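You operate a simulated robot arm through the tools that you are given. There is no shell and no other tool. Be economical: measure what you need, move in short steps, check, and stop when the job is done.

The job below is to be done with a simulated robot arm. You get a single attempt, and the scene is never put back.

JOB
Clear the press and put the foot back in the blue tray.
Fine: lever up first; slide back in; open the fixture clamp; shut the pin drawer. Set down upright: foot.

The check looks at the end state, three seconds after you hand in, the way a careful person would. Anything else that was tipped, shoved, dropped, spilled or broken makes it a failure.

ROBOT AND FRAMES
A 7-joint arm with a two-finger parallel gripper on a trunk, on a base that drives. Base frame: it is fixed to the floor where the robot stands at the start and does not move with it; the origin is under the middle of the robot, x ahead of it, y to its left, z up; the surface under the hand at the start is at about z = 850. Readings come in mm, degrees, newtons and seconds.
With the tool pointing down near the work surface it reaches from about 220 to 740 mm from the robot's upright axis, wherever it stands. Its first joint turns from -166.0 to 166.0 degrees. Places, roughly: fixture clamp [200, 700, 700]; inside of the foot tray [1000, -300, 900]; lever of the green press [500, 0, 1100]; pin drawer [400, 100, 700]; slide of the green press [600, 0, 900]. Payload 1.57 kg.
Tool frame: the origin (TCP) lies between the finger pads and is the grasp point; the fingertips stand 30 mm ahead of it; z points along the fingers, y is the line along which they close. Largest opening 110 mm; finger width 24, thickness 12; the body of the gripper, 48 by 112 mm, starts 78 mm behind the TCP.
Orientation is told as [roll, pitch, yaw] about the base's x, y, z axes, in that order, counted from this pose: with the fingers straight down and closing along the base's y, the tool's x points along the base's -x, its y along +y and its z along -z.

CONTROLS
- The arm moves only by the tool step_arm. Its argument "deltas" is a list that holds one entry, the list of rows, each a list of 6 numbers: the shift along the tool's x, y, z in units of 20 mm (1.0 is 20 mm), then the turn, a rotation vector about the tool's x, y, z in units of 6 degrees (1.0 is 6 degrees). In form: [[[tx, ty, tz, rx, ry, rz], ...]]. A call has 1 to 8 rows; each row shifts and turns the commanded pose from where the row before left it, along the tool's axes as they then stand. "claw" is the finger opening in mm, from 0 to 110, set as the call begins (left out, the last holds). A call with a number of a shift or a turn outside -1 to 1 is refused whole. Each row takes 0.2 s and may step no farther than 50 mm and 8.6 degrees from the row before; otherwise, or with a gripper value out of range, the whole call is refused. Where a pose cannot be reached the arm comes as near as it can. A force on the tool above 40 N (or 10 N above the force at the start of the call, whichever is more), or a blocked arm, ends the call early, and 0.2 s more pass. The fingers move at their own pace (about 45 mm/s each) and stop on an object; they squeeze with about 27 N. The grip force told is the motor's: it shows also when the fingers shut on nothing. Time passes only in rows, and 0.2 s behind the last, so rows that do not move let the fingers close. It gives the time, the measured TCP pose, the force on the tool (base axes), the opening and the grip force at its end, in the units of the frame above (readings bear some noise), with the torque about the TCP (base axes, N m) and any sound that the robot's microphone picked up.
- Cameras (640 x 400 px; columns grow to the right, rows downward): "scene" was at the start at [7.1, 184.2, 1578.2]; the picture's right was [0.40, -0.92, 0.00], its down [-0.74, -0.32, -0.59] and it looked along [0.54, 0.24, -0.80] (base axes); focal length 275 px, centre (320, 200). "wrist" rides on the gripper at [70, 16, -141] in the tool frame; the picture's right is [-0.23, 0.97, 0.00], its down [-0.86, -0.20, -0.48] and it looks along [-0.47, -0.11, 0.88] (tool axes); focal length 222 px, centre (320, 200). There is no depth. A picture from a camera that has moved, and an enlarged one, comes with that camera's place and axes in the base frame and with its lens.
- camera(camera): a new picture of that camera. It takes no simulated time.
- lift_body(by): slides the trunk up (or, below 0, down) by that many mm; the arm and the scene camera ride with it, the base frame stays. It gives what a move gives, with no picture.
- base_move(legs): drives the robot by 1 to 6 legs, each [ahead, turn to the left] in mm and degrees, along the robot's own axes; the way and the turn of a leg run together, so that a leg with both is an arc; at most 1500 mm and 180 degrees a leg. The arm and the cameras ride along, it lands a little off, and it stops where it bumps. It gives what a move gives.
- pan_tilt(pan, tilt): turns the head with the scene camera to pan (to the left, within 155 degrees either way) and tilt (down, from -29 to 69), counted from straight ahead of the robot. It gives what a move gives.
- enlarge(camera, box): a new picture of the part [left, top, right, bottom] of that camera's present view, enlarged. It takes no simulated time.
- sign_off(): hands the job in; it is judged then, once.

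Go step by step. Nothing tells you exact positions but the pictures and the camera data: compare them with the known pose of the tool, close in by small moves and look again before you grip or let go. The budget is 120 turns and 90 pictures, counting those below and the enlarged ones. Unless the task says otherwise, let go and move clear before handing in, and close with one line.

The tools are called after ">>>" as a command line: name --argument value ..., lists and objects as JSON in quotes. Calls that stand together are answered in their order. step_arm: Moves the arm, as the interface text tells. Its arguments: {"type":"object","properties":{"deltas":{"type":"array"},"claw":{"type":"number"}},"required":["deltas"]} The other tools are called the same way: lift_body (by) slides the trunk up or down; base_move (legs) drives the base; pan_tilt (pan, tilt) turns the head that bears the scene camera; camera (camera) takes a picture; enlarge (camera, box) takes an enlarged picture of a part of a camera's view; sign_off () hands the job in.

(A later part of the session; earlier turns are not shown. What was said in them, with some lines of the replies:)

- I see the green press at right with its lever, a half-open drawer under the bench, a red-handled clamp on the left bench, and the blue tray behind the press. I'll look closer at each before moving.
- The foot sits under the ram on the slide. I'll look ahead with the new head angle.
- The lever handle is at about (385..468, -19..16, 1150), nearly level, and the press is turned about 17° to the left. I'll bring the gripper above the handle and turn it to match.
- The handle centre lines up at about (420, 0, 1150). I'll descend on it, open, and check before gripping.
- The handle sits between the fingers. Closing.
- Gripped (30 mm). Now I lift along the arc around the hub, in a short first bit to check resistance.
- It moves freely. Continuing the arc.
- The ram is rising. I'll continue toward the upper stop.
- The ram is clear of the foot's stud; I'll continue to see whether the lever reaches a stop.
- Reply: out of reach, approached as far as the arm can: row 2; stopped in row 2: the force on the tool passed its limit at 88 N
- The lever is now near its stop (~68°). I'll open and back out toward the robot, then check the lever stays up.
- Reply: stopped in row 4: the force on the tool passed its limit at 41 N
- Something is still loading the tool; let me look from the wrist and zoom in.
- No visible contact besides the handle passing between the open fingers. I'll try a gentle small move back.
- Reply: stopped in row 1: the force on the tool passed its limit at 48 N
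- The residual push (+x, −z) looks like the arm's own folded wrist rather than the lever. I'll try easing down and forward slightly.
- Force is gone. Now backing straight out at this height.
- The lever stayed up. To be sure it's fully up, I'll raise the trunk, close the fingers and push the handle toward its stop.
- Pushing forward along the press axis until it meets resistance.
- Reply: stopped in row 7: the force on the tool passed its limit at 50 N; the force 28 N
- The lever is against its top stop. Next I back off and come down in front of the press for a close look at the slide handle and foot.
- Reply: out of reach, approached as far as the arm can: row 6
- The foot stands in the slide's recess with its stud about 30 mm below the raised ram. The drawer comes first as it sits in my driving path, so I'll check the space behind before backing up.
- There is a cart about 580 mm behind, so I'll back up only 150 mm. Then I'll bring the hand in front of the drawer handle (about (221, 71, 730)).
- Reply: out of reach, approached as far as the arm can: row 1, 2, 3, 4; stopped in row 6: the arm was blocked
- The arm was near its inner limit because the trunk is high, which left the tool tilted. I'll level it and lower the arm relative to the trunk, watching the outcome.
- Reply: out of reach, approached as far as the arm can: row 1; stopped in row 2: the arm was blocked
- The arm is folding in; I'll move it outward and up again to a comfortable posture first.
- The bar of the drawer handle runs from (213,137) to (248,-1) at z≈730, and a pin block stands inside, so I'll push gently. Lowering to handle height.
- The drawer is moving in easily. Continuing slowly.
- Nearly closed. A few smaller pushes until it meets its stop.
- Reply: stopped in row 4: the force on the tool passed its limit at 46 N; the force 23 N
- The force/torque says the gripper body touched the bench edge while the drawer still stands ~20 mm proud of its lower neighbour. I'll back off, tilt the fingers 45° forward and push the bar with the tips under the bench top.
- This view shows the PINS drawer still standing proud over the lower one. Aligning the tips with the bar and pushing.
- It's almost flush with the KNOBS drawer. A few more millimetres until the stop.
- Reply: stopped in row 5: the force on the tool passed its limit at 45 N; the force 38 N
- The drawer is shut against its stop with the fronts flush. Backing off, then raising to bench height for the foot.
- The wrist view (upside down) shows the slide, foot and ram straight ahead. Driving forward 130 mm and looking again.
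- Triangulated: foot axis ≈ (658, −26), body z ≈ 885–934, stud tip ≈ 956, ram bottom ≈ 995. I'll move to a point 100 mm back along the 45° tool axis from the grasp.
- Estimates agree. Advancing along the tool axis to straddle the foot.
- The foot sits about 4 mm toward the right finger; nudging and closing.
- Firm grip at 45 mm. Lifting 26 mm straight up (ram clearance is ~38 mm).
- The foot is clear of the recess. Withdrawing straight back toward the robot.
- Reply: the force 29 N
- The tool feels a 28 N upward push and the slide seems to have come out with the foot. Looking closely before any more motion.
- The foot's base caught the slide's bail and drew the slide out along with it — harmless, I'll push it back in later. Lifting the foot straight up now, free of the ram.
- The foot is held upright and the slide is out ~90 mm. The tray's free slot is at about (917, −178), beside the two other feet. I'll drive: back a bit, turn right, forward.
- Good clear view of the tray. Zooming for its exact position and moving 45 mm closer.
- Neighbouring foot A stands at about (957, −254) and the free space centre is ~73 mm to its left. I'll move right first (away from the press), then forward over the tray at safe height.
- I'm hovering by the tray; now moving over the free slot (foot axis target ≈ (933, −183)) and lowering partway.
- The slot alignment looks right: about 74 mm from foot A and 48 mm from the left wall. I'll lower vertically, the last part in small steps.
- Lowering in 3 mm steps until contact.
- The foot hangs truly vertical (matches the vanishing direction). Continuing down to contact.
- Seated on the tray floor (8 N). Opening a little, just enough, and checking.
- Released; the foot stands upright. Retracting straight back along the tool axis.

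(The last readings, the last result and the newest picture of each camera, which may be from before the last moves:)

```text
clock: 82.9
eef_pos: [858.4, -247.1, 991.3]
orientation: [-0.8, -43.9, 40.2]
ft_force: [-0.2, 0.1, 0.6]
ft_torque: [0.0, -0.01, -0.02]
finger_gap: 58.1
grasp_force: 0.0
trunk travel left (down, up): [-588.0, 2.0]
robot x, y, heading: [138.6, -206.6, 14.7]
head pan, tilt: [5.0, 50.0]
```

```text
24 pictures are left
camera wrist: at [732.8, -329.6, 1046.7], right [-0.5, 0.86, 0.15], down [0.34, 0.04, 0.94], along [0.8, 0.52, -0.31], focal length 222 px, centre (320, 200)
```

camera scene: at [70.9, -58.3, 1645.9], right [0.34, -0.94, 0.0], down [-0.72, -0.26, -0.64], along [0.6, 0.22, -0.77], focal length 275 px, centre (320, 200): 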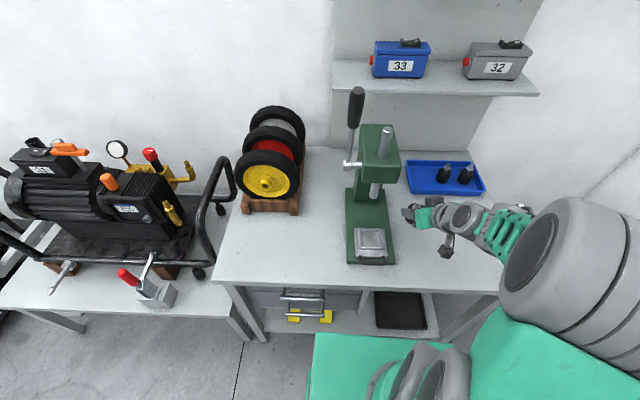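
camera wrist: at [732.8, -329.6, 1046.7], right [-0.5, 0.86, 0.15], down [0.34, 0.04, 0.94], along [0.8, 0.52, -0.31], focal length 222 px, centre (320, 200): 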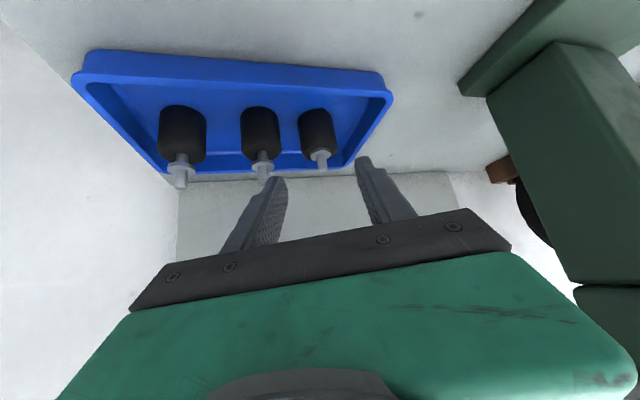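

All three feet stand upright in the tray. Now I'll back the robot up and bring the closed fingers in front of the press to push the slide home.

>>> base_move --legs '[[-150, 0]]'

>>> step_arm --deltas '[[[0, 0, 0, 0.67, 0, 0.69], [0, 0, 0, 0.67, 0, 0.69], [0, 0, 0, 0.66, 0, 0.69], [0, 0, 0, 0.66, 0, 0.69], [0.7, 0, -0.7, 0, 0, 0], [0.7, 0, -0.7, 0, 0, 0], [0.7, 0, -0.7, 0, 0, 0], [0.7, 0, -0.7, 0, 0, 0]]]' --claw 0

>>> step_arm --deltas '[[[0.7, 0.5, -0.7, 0, 0, 0], [0.7, 0.9, -0.7, 0, 0, 0], [0.7, 0.9, -0.7, 0, 0, 0], [0.7, 0.9, -0.7, 0, 0, 0], [0.7, 0.9, -0.7, 0, 0, 0], [0.7, 1, -0.7, 0, 0, 0], [0.3, 1, -0.3, 0, 0, 0], [0, 1, 0, 0, 0, 0]]]'

>>> step_arm --deltas '[[[0, 1, 0, 0, 0, 0], [0, 1, 0, 0, 0, 0], [0, 1, 0, 0, 0, 0], [0, 1, 0, 0, 0, 0], [0, 1, 0, 0, 0, 0]]]'

>>> camera --camera "wrist"

>>> camera --camera "scene"

```text
clock: 84.2
eef_pos: [713.0, -286.2, 991.7]
orientation: [-0.9, -44.1, 40.2]
ft_force: [0.8, -1.7, 0.0]
ft_torque: [0.0, 0.0, -0.01]
finger_gap: 57.9
grasp_force: 0.1
trunk travel left (down, up): [-588.0, 2.0]
robot x, y, heading: [-1.1, -242.4, 15.0]
head pan, tilt: [5.0, 50.0]
```

```text
clock: 86.0
eef_pos: [637.3, -312.3, 993.6]
orientation: [-0.8, -44.2, 17.3]
ft_force: [0.0, 0.0, -0.4]
ft_torque: [0.03, 0.01, -0.04]
finger_gap: 0.0
grasp_force: 21.5
trunk travel left (down, up): [-588.0, 2.0]
robot x, y, heading: [-5.6, -245.6, 15.0]
head pan, tilt: [5.0, 50.0]
```

```text
clock: 87.8
eef_pos: [474.4, -206.9, 994.0]
orientation: [-0.9, -44.2, 17.3]
ft_force: [-0.4, 0.9, -0.2]
ft_torque: [-0.01, -0.01, 0.0]
finger_gap: 0.2
grasp_force: 20.9
trunk travel left (down, up): [-588.0, 2.0]
robot x, y, heading: [-8.6, -246.8, 15.1]
head pan, tilt: [5.0, 50.0]
```

```text
clock: 89.0
eef_pos: [445.2, -114.6, 992.9]
orientation: [-0.8, -44.1, 17.2]
ft_force: [-0.5, 1.1, -0.8]
ft_torque: [-0.02, 0.01, -0.01]
finger_gap: 0.0
grasp_force: 21.2
trunk travel left (down, up): [-588.0, 2.0]
robot x, y, heading: [-5.9, -244.9, 15.0]
head pan, tilt: [5.0, 50.0]
```

```text
23 pictures are left
camera wrist: at [299.2, -140.3, 1046.0], right [-0.12, 0.98, 0.15], down [0.32, -0.1, 0.94], along [0.94, 0.16, -0.3], focal length 222 px, centre (320, 200)
```

wrist: 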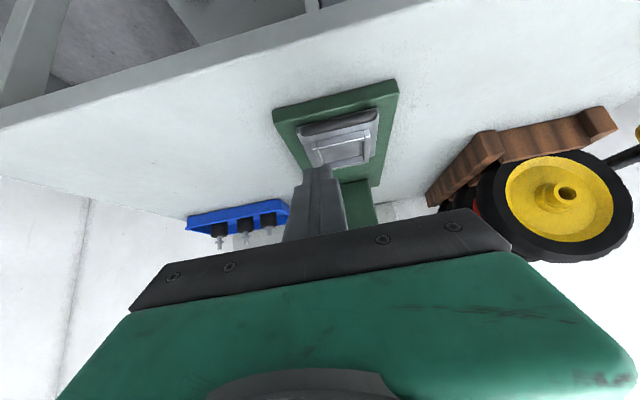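

```text
22 pictures are left
camera scene: at [-30.4, -85.1, 1645.9], right [0.34, -0.94, 0.0], down [-0.72, -0.26, -0.64], along [0.6, 0.22, -0.77], focal length 275 px, centre (320, 200)
```

scene: 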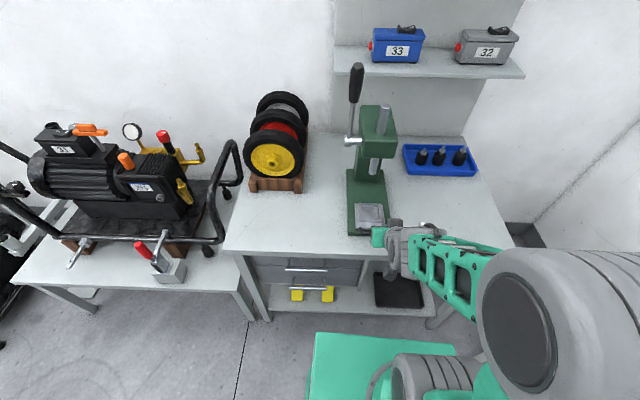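

The slide is out with its bail at the plate's front edge, about (493, −72). Aligning in front of it and lowering.

>>> step_arm --deltas '[[[0.35, 0.65, -0.35, 0, 0, 0], [0, 0.65, 0, 0, 0, 0], [0.62, 0, 0.65, 0, 0, 0], [0.62, 0, 0.65, 0, 0, 0], [0.62, 0, 0.65, 0, 0, 0], [0.62, 0, 0.65, 0, 0, 0]]]'

>>> enlarge --camera "wrist" --box '[200, 60, 440, 240]'

>>> enlarge --camera "scene" --box '[320, 140, 460, 260]'

```text
clock: 90.4
eef_pos: [428.7, -92.2, 920.9]
orientation: [-0.8, -44.2, 17.2]
ft_force: [-0.3, -0.2, -0.9]
ft_torque: [-0.02, 0.01, 0.01]
finger_gap: 0.1
grasp_force: 21.3
trunk travel left (down, up): [-588.0, 2.0]
robot x, y, heading: [-5.4, -245.8, 15.0]
head pan, tilt: [5.0, 50.0]
```

```text
2.22 times, centred on (320, 150) of wrist
camera zoom: at [282.4, -119.8, 974.7], right [-0.12, 0.98, 0.15], down [0.32, -0.1, 0.94], along [0.94, 0.16, -0.3], focal length 494 px, centre (320, 311)
```

zoom: 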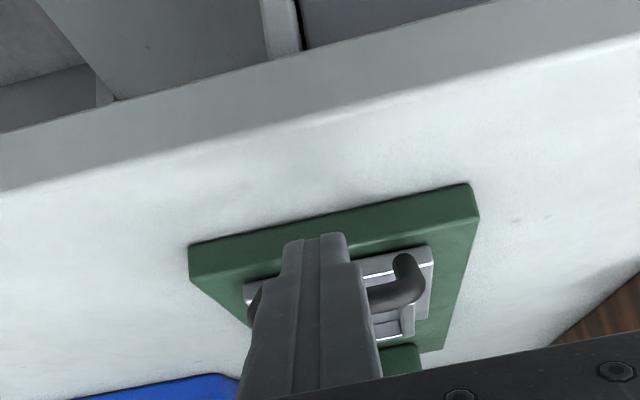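

```text
3.33 times, centred on (390, 200) of scene
camera zoom: at [-30.2, -85.2, 1645.9], right [0.34, -0.94, 0.0], down [-0.72, -0.26, -0.64], along [0.6, 0.22, -0.77], focal length 918 px, centre (87, 200)
```

zoom: 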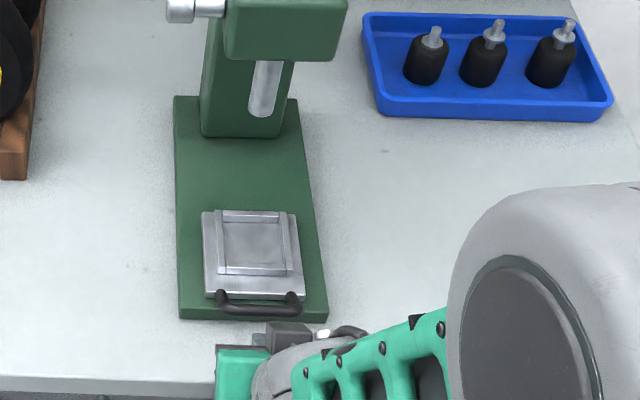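

Fingers are centred on the bail. Pushing the slide in along the press axis.

>>> step_arm --deltas '[[[-0.35, 0, 0.35, 0, 0, 0], [-0.35, 0, 0.35, 0, 0, 0], [-0.35, 0, 0.35, 0, 0, 0], [-0.35, 0, 0.35, 0, 0, 0], [-0.35, 0, 0.35, 0, 0, 0], [-0.35, 0, 0.35, 0, 0, 0], [-0.35, 0, 0.35, 0, 0, 0], [-0.35, 0, 0.35, 0, 0, 0]]]'

>>> enlarge --camera "wrist" --box '[200, 60, 440, 240]'

>>> enlarge --camera "scene" --box '[320, 140, 460, 260]'

```text
clock: 92.2
eef_pos: [507.1, -68.8, 918.4]
orientation: [-0.8, -44.3, 17.2]
ft_force: [-0.3, -0.6, -0.3]
ft_torque: [0.07, -0.04, 0.02]
finger_gap: 0.0
grasp_force: 21.1
trunk travel left (down, up): [-588.0, 2.0]
robot x, y, heading: [-4.8, -247.8, 14.9]
head pan, tilt: [5.0, 50.0]
```

```text
2.22 times, centred on (320, 150) of wrist
camera zoom: at [359.9, -95.6, 973.0], right [-0.12, 0.98, 0.15], down [0.32, -0.1, 0.94], along [0.94, 0.16, -0.3], focal length 494 px, centre (320, 311)
```

zoom: 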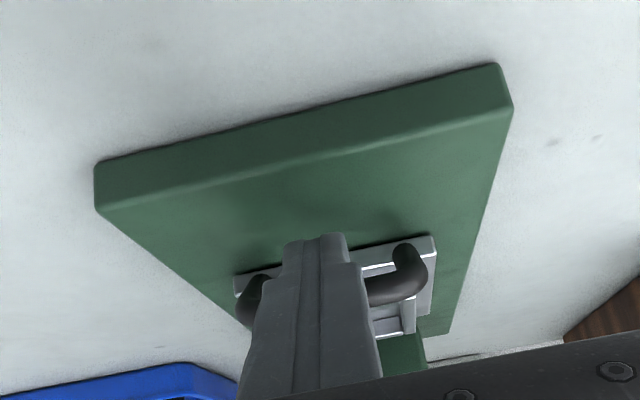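

```text
3.33 times, centred on (390, 200) of scene
camera zoom: at [-30.3, -85.2, 1645.9], right [0.34, -0.94, 0.0], down [-0.72, -0.26, -0.64], along [0.6, 0.22, -0.77], focal length 918 px, centre (87, 200)
```

zoom: 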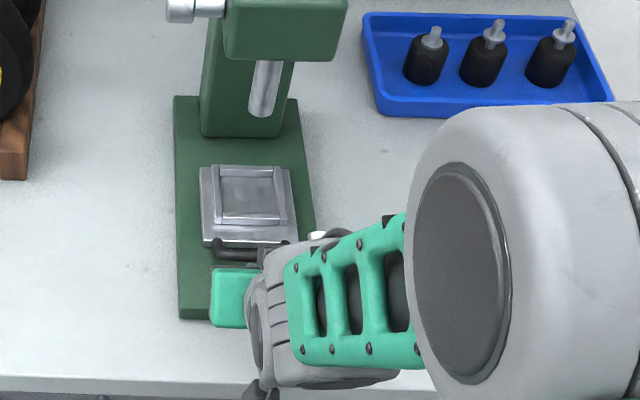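

The slide is moving in smoothly. Continuing until its stop.

>>> step_arm --deltas '[[[-0.3, 0, 0.3, 0, 0, 0], [-0.3, 0, 0.3, 0, 0, 0], [-0.3, 0, 0.3, 0, 0, 0], [-0.25, 0, 0.25, 0, 0, 0], [-0.25, 0, 0.25, 0, 0, 0], [-0.25, 0, 0.25, 0, 0, 0], [-0.25, 0, 0.25, 0, 0, 0], [-0.25, 0, 0.25, 0, 0, 0]]]'

>>> enlarge --camera "scene" --box '[320, 140, 460, 260]'

```text
clock: 93.7
eef_pos: [540.8, -58.3, 907.4]
orientation: [-0.9, -42.6, 17.3]
ft_force: [3.3, 1.1, -7.4]
ft_torque: [-0.12, 0.34, 0.0]
finger_gap: 0.0
grasp_force: 21.3
trunk travel left (down, up): [-588.0, 2.0]
robot x, y, heading: [-6.8, -247.8, 14.6]
head pan, tilt: [5.0, 50.0]
stopped in row 7: the force on the tool passed its limit at 65 N (the readings are from after the stop); the commanded pose is now the measured one
```

```text
3.33 times, centred on (390, 200) of scene
camera zoom: at [-30.0, -85.1, 1646.0], right [0.34, -0.94, 0.0], down [-0.72, -0.26, -0.64], along [0.6, 0.22, -0.77], focal length 918 px, centre (87, 200)
```

zoom: 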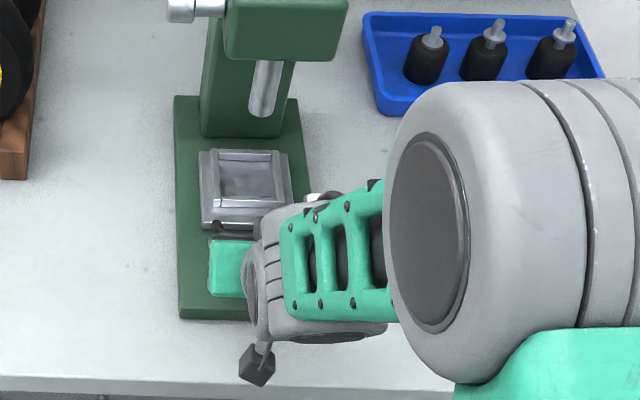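

It stopped at 65 N with the tips sliding a bit lower. I'll back off and check whether the slide is fully home.

>>> step_arm --deltas '[[[0.3, 0, -0.3, 0, 0, 0], [0.5, 0, -0.5, 0, 0, 0], [0.7, 0, -0.7, 0, 0, 0], [0.7, 0, -0.7, 0, 0, 0], [0, 0, -1, 0, 0, 0], [0, 0, -1, 0, 0, 0]]]'

>>> enlarge --camera "wrist" --box '[220, 60, 440, 240]'

>>> enlarge --camera "scene" --box '[330, 140, 430, 240]'

```text
clock: 95.1
eef_pos: [453.9, -85.4, 940.3]
orientation: [-1.0, -42.7, 17.3]
ft_force: [-0.1, -0.5, -0.1]
ft_torque: [-0.01, -0.02, -0.02]
finger_gap: 0.0
grasp_force: 21.1
trunk travel left (down, up): [-588.0, 2.0]
robot x, y, heading: [-6.7, -243.8, 15.2]
head pan, tilt: [5.0, 50.0]
```

```text
2.22 times, centred on (330, 150) of wrist
camera zoom: at [308.3, -111.4, 998.6], right [-0.12, 0.98, 0.14], down [0.34, -0.09, 0.93], along [0.93, 0.16, -0.33], focal length 494 px, centre (298, 311)
```

zoom: 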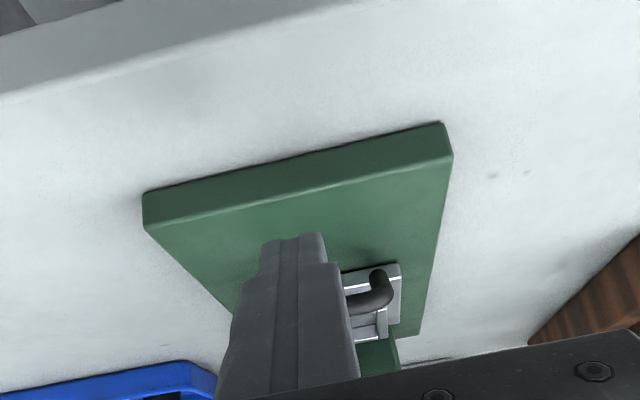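

```text
4.00 times, centred on (380, 190) of scene
camera zoom: at [-31.3, -85.5, 1645.9], right [0.34, -0.94, 0.0], down [-0.72, -0.26, -0.64], along [0.6, 0.22, -0.77], focal length 1101 px, centre (80, 240)
```

zoom: 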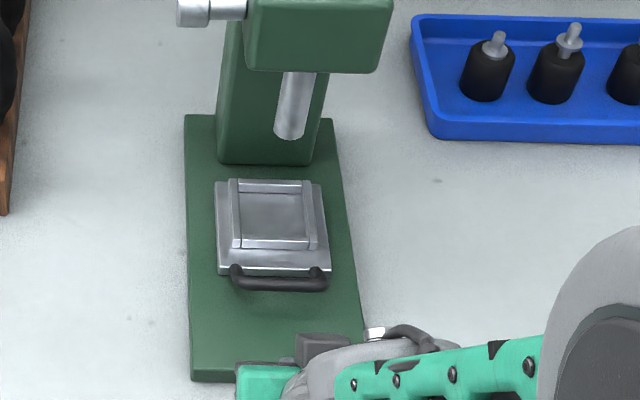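

The slide's rear edge is at the same place as originally (u≈206), so it looks home. One gentle confirming push at a slightly higher height on the bail.

>>> step_arm --deltas '[[[0.54, 0, 0.59, 0, 0, 0], [-0.735, 0, 0.678, 0, 0, 0], [-0.735, 0, 0.678, 0, 0, 0], [-0.735, 0, 0.678, 0, 0, 0], [-0.735, 0, 0.678, 0, 0, 0]]]'

>>> step_arm --deltas '[[[-0.18, 0, 0.17, 0, 0, 0], [-0.18, 0, 0.17, 0, 0, 0], [-0.18, 0, 0.17, 0, 0, 0], [-0.18, 0, 0.17, 0, 0, 0], [-0.18, 0, 0.17, 0, 0, 0], [-0.18, 0, 0.17, 0, 0, 0]]]'

```text
clock: 96.3
eef_pos: [527.5, -62.4, 925.0]
orientation: [-0.9, -42.6, 17.4]
ft_force: [-18.4, -5.2, 8.8]
ft_torque: [-0.02, 0.05, 0.01]
finger_gap: 0.0
grasp_force: 21.4
trunk travel left (down, up): [-588.0, 2.0]
robot x, y, heading: [-5.8, -245.2, 14.9]
head pan, tilt: [5.0, 50.0]
```

```text
clock: 96.7
eef_pos: [528.4, -61.2, 920.0]
orientation: [-1.0, -42.0, 17.4]
ft_force: [-8.1, -2.4, -0.9]
ft_torque: [-0.09, 0.3, 0.01]
finger_gap: 0.0
grasp_force: 21.4
trunk travel left (down, up): [-588.0, 2.0]
robot x, y, heading: [-5.4, -247.6, 14.8]
head pan, tilt: [5.0, 50.0]
stopped in row 2: the force on the tool passed its limit at 45 N (the readings are from after the stop); the commanded pose is now the measured one
```

Solid stop: the slide is home. Backing off and lifting clear, then driving to the left bench for the clamp.

>>> step_arm --deltas '[[[0.4, 0, -0.3, 0, 0, 0], [0.7, 0, -0.7, 0, 0, 0], [0.7, 0, -0.7, 0, 0, 0], [0.7, 0, -0.7, 0, 0, 0], [0, 0, -1, 0, 0, 0], [0, 0, -1, 0, 0, 0], [-0.6, 0, -0.6, 0, 0, 0], [-0.6, 0, -0.6, 0, 0, 0]]]'

>>> base_move --legs '[[-60, 0], [0, 90], [540, 0]]'

>>> base_move --legs '[[0, -60]]'

>>> camera --camera "scene"

```text
clock: 98.5
eef_pos: [440.6, -88.9, 986.1]
orientation: [-0.9, -42.2, 17.4]
ft_force: [0.6, 0.8, -0.2]
ft_torque: [0.02, 0.0, 0.01]
finger_gap: 0.0
grasp_force: 20.9
trunk travel left (down, up): [-588.0, 2.0]
robot x, y, heading: [-3.7, -244.1, 14.8]
head pan, tilt: [5.0, 50.0]
```

```text
clock: 106.0
eef_pos: [-359.1, 715.6, 986.7]
orientation: [-0.9, -42.2, 107.1]
ft_force: [0.1, 0.2, 0.7]
ft_torque: [0.03, -0.01, 0.02]
finger_gap: 0.2
grasp_force: 21.3
trunk travel left (down, up): [-588.0, 2.0]
robot x, y, heading: [-203.5, 268.6, 104.4]
head pan, tilt: [5.0, 50.0]
```

```text
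clock: 109.1
eef_pos: [110.9, 623.2, 986.8]
orientation: [-0.9, -42.3, 46.4]
ft_force: [0.1, 0.0, 0.6]
ft_torque: [-0.01, -0.02, -0.04]
finger_gap: 0.0
grasp_force: 21.4
trunk travel left (down, up): [-588.0, 2.0]
robot x, y, heading: [-202.1, 266.0, 43.8]
head pan, tilt: [5.0, 50.0]
```

```text
14 pictures are left
camera scene: at [-303.9, 396.2, 1645.9], right [0.75, -0.66, 0.0], down [-0.5, -0.58, -0.64], along [0.42, 0.48, -0.77], focal length 275 px, centre (320, 200)
```

scene: 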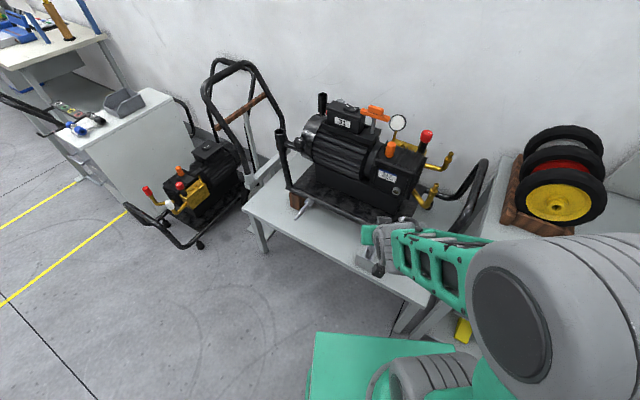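

The hand is close to the clamp. I'll use the wrist camera to see it.

>>> camera --camera "wrist"

```text
13 pictures are left
camera wrist: at [-3.3, 529.9, 1046.3], right [-0.58, 0.8, 0.14], down [0.35, 0.09, 0.93], along [0.73, 0.59, -0.34], focal length 222 px, centre (320, 200)
```

wrist: 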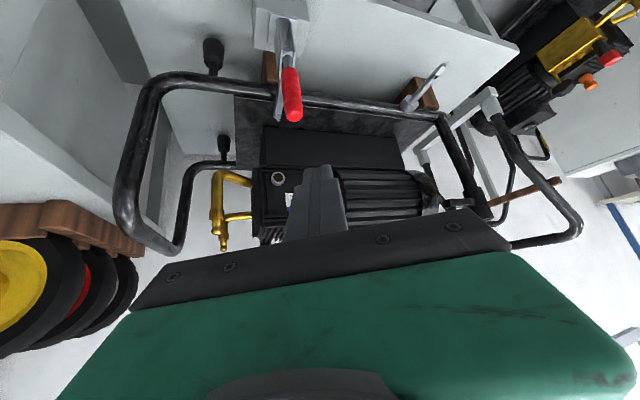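

>>> enlarge --camera "wrist" --box '[220, 0, 350, 130]'

```text
3.08 times, centred on (285, 65) of wrist
camera zoom: at [-3.3, 529.9, 1046.3], right [-0.58, 0.8, 0.14], down [0.35, 0.09, 0.93], along [0.73, 0.59, -0.34], focal length 684 px, centre (428, 615)
```

zoom: 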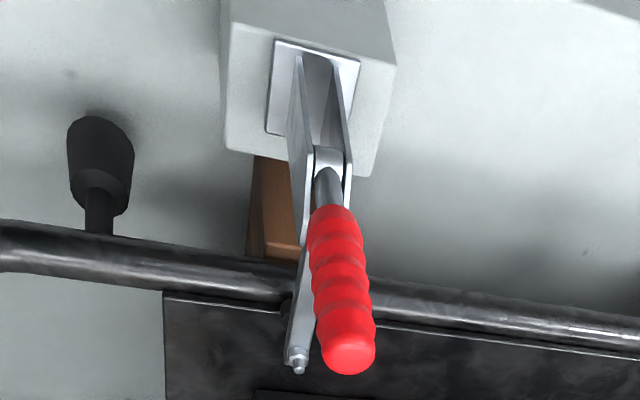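

Triangulated: clamp pivot ≈ (211, 681, 700), red handle nearly vertical with its tip at ≈ (220, 686, 815), clamp arm tip on the rail at (331, 720, 714). Opening means swinging the handle back toward the robot. I'll turn the hand to match and lower to a pre-grasp.

>>> step_arm --deltas '[[[0, 0, 0, 0.66, 0, 0.71], [0, 0, 0, 0.66, 0, 0.71], [0, 0, 0, 0.66, 0, 0.71], [0, 0, 0, 0.66, 0, 0.71], [0, 0, 0, 0.64, 0, 0.71], [-0.66, 0.46, 0.6, 0, 0, 0], [-0.66, 0.46, 0.6, 0, 0, 0], [-0.66, 0.45, 0.6, 0, 0, 0]]]' --claw 75

>>> lift_body --by -120

>>> camera --camera "wrist"

```text
clock: 110.9
eef_pos: [154.9, 665.6, 988.4]
orientation: [-1.2, -42.6, 17.5]
ft_force: [0.6, 0.0, -0.6]
ft_torque: [0.0, -0.01, 0.0]
finger_gap: 75.2
grasp_force: 0.0
trunk travel left (down, up): [-588.0, 2.0]
robot x, y, heading: [-203.6, 268.6, 44.1]
head pan, tilt: [5.0, 50.0]
```

```text
clock: 112.4
eef_pos: [154.4, 666.4, 867.9]
orientation: [-1.1, -42.6, 17.7]
ft_force: [-0.7, -0.6, -0.3]
ft_torque: [-0.02, -0.04, 0.0]
finger_gap: 75.1
grasp_force: 0.1
trunk travel left (down, up): [-468.0, 122.0]
robot x, y, heading: [-202.0, 266.0, 43.8]
head pan, tilt: [5.0, 50.0]
```

```text
11 pictures are left
camera wrist: at [9.4, 639.9, 926.2], right [-0.12, 0.98, 0.14], down [0.35, -0.09, 0.93], along [0.93, 0.16, -0.33], focal length 222 px, centre (320, 200)
```

wrist: 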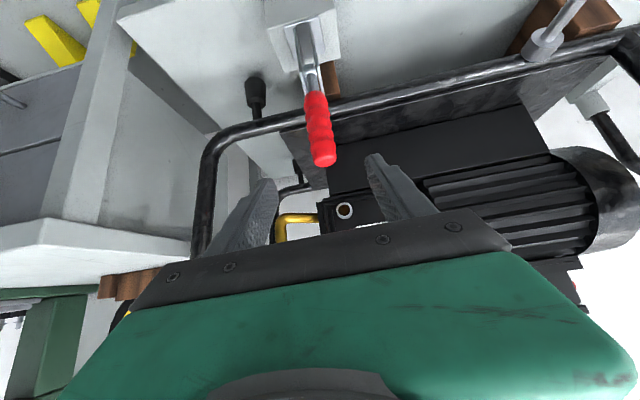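

The handle lies centred between the open fingers' planes. Advancing along the tool axis to grasp it near (208, 682, 785).

>>> step_arm --deltas '[[[0.38, 0, 0.8, 0, 0, 0], [0.38, 0, 0.85, 0, 0, 0], [0, 0, 0.85, 0, 0, 0], [0, 0, 0.85, 0, 0, 0], [0, 0, 0.85, 0, 0, 0], [0, 0, 0.74, 0, 0, 0]]]'

>>> camera --camera "wrist"

```text
clock: 113.8
eef_pos: [208.7, 681.3, 785.3]
orientation: [-1.3, -42.6, 17.6]
ft_force: [0.7, -0.1, 0.1]
ft_torque: [0.0, -0.01, -0.03]
finger_gap: 75.2
grasp_force: 0.0
trunk travel left (down, up): [-468.0, 122.0]
robot x, y, heading: [-202.4, 267.2, 44.0]
head pan, tilt: [5.0, 50.0]
```

```text
10 pictures are left
camera wrist: at [63.9, 655.4, 843.8], right [-0.12, 0.98, 0.14], down [0.35, -0.09, 0.93], along [0.93, 0.16, -0.33], focal length 222 px, centre (320, 200)
```

wrist: 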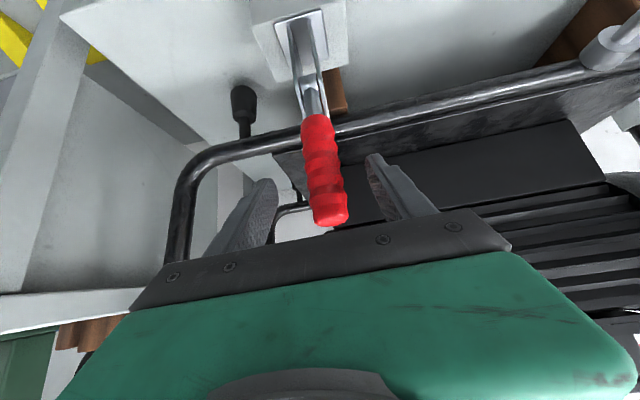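

The handle is between the pads at the right depth. Closing.

>>> step_arm --deltas '[[[0, 0.1, 0, 0, 0, 0], [0, 0, 0, 0, 0, 0], [0, 0, 0, 0, 0, 0], [0, 0, 0, 0, 0, 0], [0, 0, 0, 0, 0, 0]]]' --claw 14

```text
clock: 115.0
eef_pos: [207.7, 684.5, 783.7]
orientation: [-1.1, -42.6, 17.6]
ft_force: [-1.3, 8.8, -3.2]
ft_torque: [0.58, 0.25, 0.15]
finger_gap: 29.5
grasp_force: 34.7
trunk travel left (down, up): [-468.0, 122.0]
robot x, y, heading: [-205.5, 267.0, 43.9]
head pan, tilt: [5.0, 50.0]
```

Gripped (29.5 mm). Pulling the handle back along its arc, first a short bit.

>>> step_arm --deltas '[[[0.29, 0, -0.31, 0, 0, 0], [0.29, 0, -0.31, 0, 0, 0], [0.34, 0, -0.26, 0, 0, 0], [0.34, 0, -0.26, 0, 0, 0]]]'

```text
clock: 116.0
eef_pos: [175.5, 675.4, 782.1]
orientation: [-1.3, -42.4, 17.8]
ft_force: [9.7, 20.1, -24.0]
ft_torque: [1.08, -0.47, 0.3]
finger_gap: 29.7
grasp_force: 39.1
trunk travel left (down, up): [-468.0, 122.0]
robot x, y, heading: [-202.3, 271.0, 44.2]
head pan, tilt: [5.0, 50.0]
```

It's swinging back, with the tool being tugged down and left; I'll follow with a lower arc.

>>> step_arm --deltas '[[[0.46, 0.12, -0.05, 0, 0, 0], [0.46, 0.1, -0.05, 0, 0, 0], [0.48, 0, 0, 0, 0, 0], [0.48, 0, 0, 0, 0, 0]]]'

>>> camera --camera "wrist"

```text
clock: 117.0
eef_pos: [147.5, 665.5, 766.1]
orientation: [-1.6, -42.9, 17.7]
ft_force: [-17.3, -16.3, 25.9]
ft_torque: [0.25, -0.22, 0.15]
finger_gap: 29.6
grasp_force: 39.3
trunk travel left (down, up): [-468.0, 122.0]
robot x, y, heading: [-206.2, 267.2, 43.9]
head pan, tilt: [5.0, 50.0]
stopped in row 4: the force on the tool passed its limit at 47 N (the readings are from after the stop); the commanded pose is now the measured one
```

```text
9 pictures are left
camera wrist: at [0.8, 640.1, 822.4], right [-0.12, 0.98, 0.14], down [0.34, -0.09, 0.94], along [0.93, 0.16, -0.32], focal length 222 px, centre (320, 200)
```

wrist: 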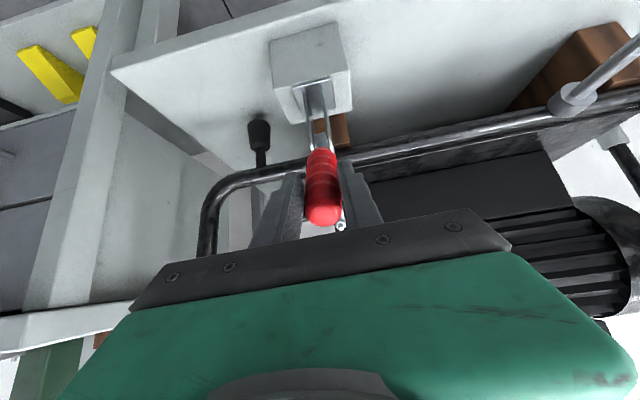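

The clamp arm has begun lifting (its bolt is now visible higher). I'm slightly inside the path, so I'll ease outward and continue.

>>> step_arm --deltas '[[[0.15, 0, -0.28, 0, 0, 0], [0.4, 0, -0.16, 0, 0, 0], [0.4, 0, -0.16, 0, 0, 0]]]'

```text
clock: 117.9
eef_pos: [129.1, 659.4, 753.6]
orientation: [-2.0, -42.5, 17.9]
ft_force: [25.0, 7.0, -24.4]
ft_torque: [0.41, 0.3, 0.3]
finger_gap: 29.6
grasp_force: 39.3
trunk travel left (down, up): [-468.0, 122.0]
robot x, y, heading: [-206.7, 265.7, 43.6]
head pan, tilt: [5.0, 50.0]
stopped in row 3: the force on the tool passed its limit at 49 N (the readings are from after the stop); the commanded pose is now the measured one
```

>>> step_arm --deltas '[[[0.4, 0, 0.15, 0, 0, 0], [0.45, 0, 0.09, 0, 0, 0], [0.45, 0, 0.09, 0, 0, 0], [0.45, 0, 0.1, 0, 0, 0]]]'

```text
clock: 118.9
eef_pos: [108.9, 653.3, 728.0]
orientation: [-1.9, -42.5, 17.9]
ft_force: [19.2, 3.5, -1.3]
ft_torque: [0.14, -0.93, -0.05]
finger_gap: 29.3
grasp_force: 39.3
trunk travel left (down, up): [-468.0, 122.0]
robot x, y, heading: [-202.3, 269.3, 43.6]
head pan, tilt: [5.0, 50.0]
```

>>> step_arm --deltas '[[[0.35, 0, 0.25, 0, 0, 0], [0.35, 0, 0.28, 0, 0, 0]]]'

>>> camera --camera "wrist"

```text
clock: 119.5
eef_pos: [101.5, 651.6, 709.1]
orientation: [-2.0, -42.5, 18.1]
ft_force: [-28.1, -4.4, 15.5]
ft_torque: [-0.02, -1.06, 0.31]
finger_gap: 29.0
grasp_force: 39.0
trunk travel left (down, up): [-468.0, 122.0]
robot x, y, heading: [-205.4, 264.7, 44.1]
head pan, tilt: [5.0, 50.0]
```

```text
8 pictures are left
camera wrist: at [-43.5, 625.6, 767.9], right [-0.12, 0.98, 0.13], down [0.35, -0.08, 0.93], along [0.93, 0.16, -0.33], focal length 222 px, centre (320, 200)
```

wrist: 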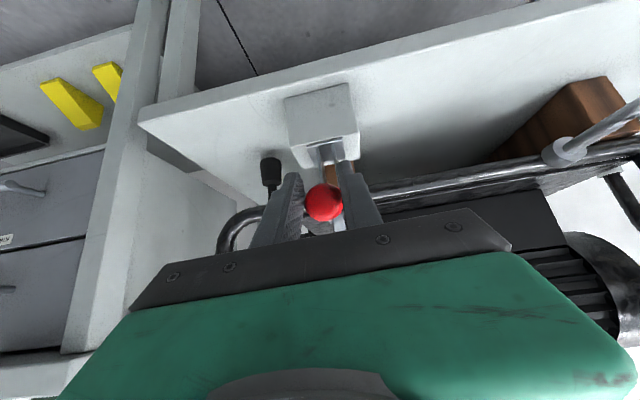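

The handle is now nearly horizontal toward me. A bit further down to its end stop.

>>> step_arm --deltas '[[[0.35, 0, 0.05, 0, 0, 0], [0.34, 0, 0.23, 0, 0, 0], [0.32, 0, 0.26, 0, 0, 0]]]'

```text
clock: 120.2
eef_pos: [98.4, 651.4, 698.0]
orientation: [-1.7, -43.0, 17.9]
ft_force: [-20.4, -10.5, 25.3]
ft_torque: [0.23, -0.1, 0.02]
finger_gap: 29.1
grasp_force: 38.9
trunk travel left (down, up): [-468.0, 122.0]
robot x, y, heading: [-206.4, 265.4, 44.1]
head pan, tilt: [5.0, 50.0]
stopped in row 3: the force on the tool passed its limit at 48 N (the readings are from after the stop); the commanded pose is now the measured one
```

It now resists downward – likely the open stop. Releasing and backing off to look.

>>> step_arm --deltas '[[[0, 0, 0, 0, 0, 0], [0, 0, 0, 0, 0, 0], [0, 0, 0, 0, 0, 0], [0, 0, -0.8, 0, 0, 0], [0, 0, -0.9, 0, 0, 0], [0, 0, -0.9, 0, 0, 0], [0, 0, -0.9, 0, 0, 0], [0, 0, -0.9, 0, 0, 0]]]' --claw 75

>>> camera --camera "wrist"

```text
clock: 122.0
eef_pos: [43.5, 635.4, 760.9]
orientation: [-1.7, -42.8, 17.7]
ft_force: [-0.5, -0.3, -0.2]
ft_torque: [-0.02, -0.02, 0.02]
finger_gap: 74.9
grasp_force: 0.1
trunk travel left (down, up): [-468.0, 122.0]
robot x, y, heading: [-205.9, 268.8, 43.9]
head pan, tilt: [5.0, 50.0]
```

```text
7 pictures are left
camera wrist: at [-103.2, 609.8, 818.1], right [-0.12, 0.98, 0.13], down [0.34, -0.09, 0.94], along [0.93, 0.16, -0.33], focal length 222 px, centre (320, 200)
```

wrist: 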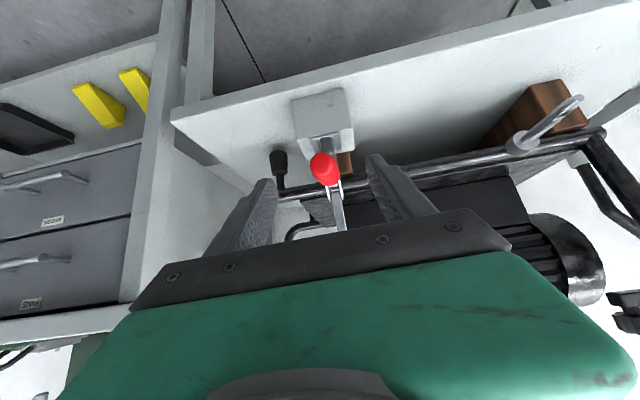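

The clamp arm now stands up off the rail, and both drawer fronts are flush. I'll raise the hand, swing it away to the open floor, and inspect everything.

>>> lift_body --by 120

>>> step_arm --deltas '[[[0, 0, -1, 0, 0, 0], [0, 0, -1, 0, 0, 0], [-0.68, 0, -0.74, 0, 0, 0], [-0.68, 0, -0.74, 0, 0, 0], [-0.68, 0, -0.74, 0, 0, 0]]]'

>>> base_move --legs '[[0, 60]]'

>>> pan_tilt --pan -65 --tilt 45

>>> camera --camera "scene"

```text
clock: 123.5
eef_pos: [41.6, 635.8, 881.3]
orientation: [-1.8, -42.8, 17.6]
ft_force: [-0.1, 0.2, 0.9]
ft_torque: [-0.02, -0.01, -0.04]
finger_gap: 74.9
grasp_force: 0.0
trunk travel left (down, up): [-588.0, 2.0]
robot x, y, heading: [-200.9, 267.8, 43.6]
head pan, tilt: [5.0, 50.0]
```

```text
clock: 124.7
eef_pos: [16.2, 629.0, 970.0]
orientation: [-1.7, -42.8, 17.7]
ft_force: [-0.1, 0.5, -1.0]
ft_torque: [0.03, 0.01, -0.01]
finger_gap: 74.9
grasp_force: 0.1
trunk travel left (down, up): [-588.0, 2.0]
robot x, y, heading: [-202.7, 268.3, 44.0]
head pan, tilt: [5.0, 50.0]
```

```text
clock: 127.7
eef_pos: [-404.4, 638.9, 970.5]
orientation: [-1.7, -42.8, 77.7]
ft_force: [0.1, -0.7, 0.1]
ft_torque: [-0.05, 0.02, -0.02]
finger_gap: 74.9
grasp_force: 0.0
trunk travel left (down, up): [-588.0, 2.0]
robot x, y, heading: [-206.2, 268.4, 103.4]
head pan, tilt: [5.0, 50.0]
```

```text
clock: 129.1
eef_pos: [-404.6, 639.0, 968.5]
orientation: [-1.7, -42.7, 77.6]
ft_force: [-0.4, 0.3, -0.2]
ft_torque: [0.02, 0.01, -0.01]
finger_gap: 75.0
grasp_force: 0.1
trunk travel left (down, up): [-588.0, 2.0]
robot x, y, heading: [-205.3, 268.5, 103.7]
head pan, tilt: [-65.0, 45.0]
```

```text
6 pictures are left
camera scene: at [-276.6, 224.5, 1652.8], right [0.63, -0.78, 0.0], down [-0.55, -0.44, -0.71], along [0.55, 0.44, -0.71], focal length 275 px, centre (320, 200)
```

scene: 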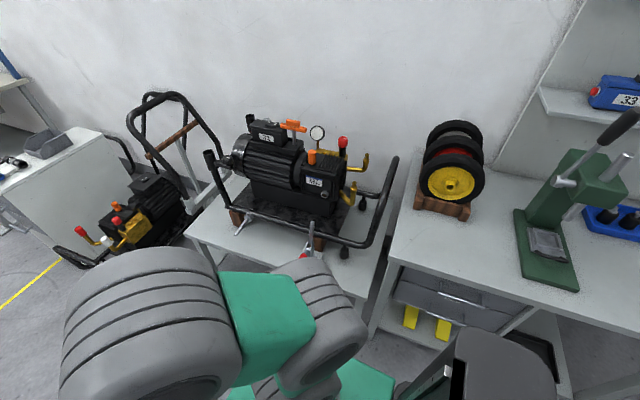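

>>> enlarge --camera "scene" --box '[260, 190, 380, 290]'

>>> enlarge --camera "scene" --box '[480, 90, 640, 310]'

```text
4.00 times, centred on (320, 240) of scene
camera zoom: at [-276.6, 224.5, 1652.8], right [0.63, -0.78, 0.0], down [-0.55, -0.44, -0.71], along [0.55, 0.44, -0.71], focal length 1101 px, centre (320, 40)
```

zoom: 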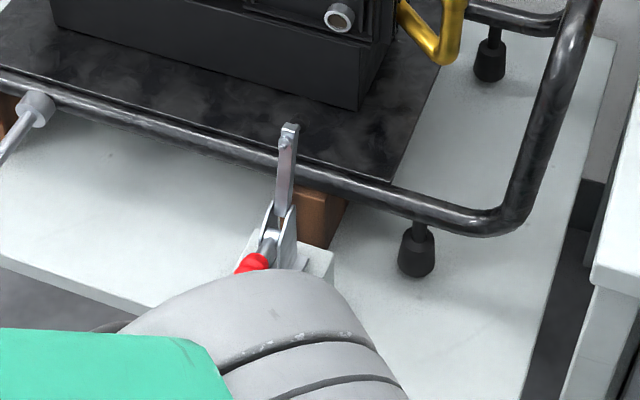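

```text
1.82 times, centred on (560, 200) of scene
camera zoom: at [-276.6, 224.5, 1652.8], right [0.63, -0.78, 0.0], down [-0.55, -0.44, -0.71], along [0.55, 0.44, -0.71], focal length 501 px, centre (-116, 200)
```

zoom: 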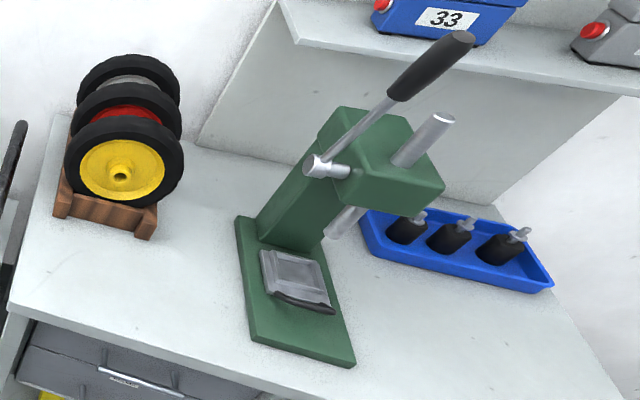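

The lever is up, the slide is in, the drawer is shut, the clamp arm stands open, and the foot is upright in the tray with the other two. The hand is clear, so I'm handing in.

>>> sign_off

```text
The job is handed in.
```

The job is handed in: the lever is up, the foot stands upright in the blue tray, the slide is back in, the pin drawer is shut, and the fixture clamp is open. While I was pulling the foot out it caught the slide and drew it out with it, so I pushed the slide back to its stop.
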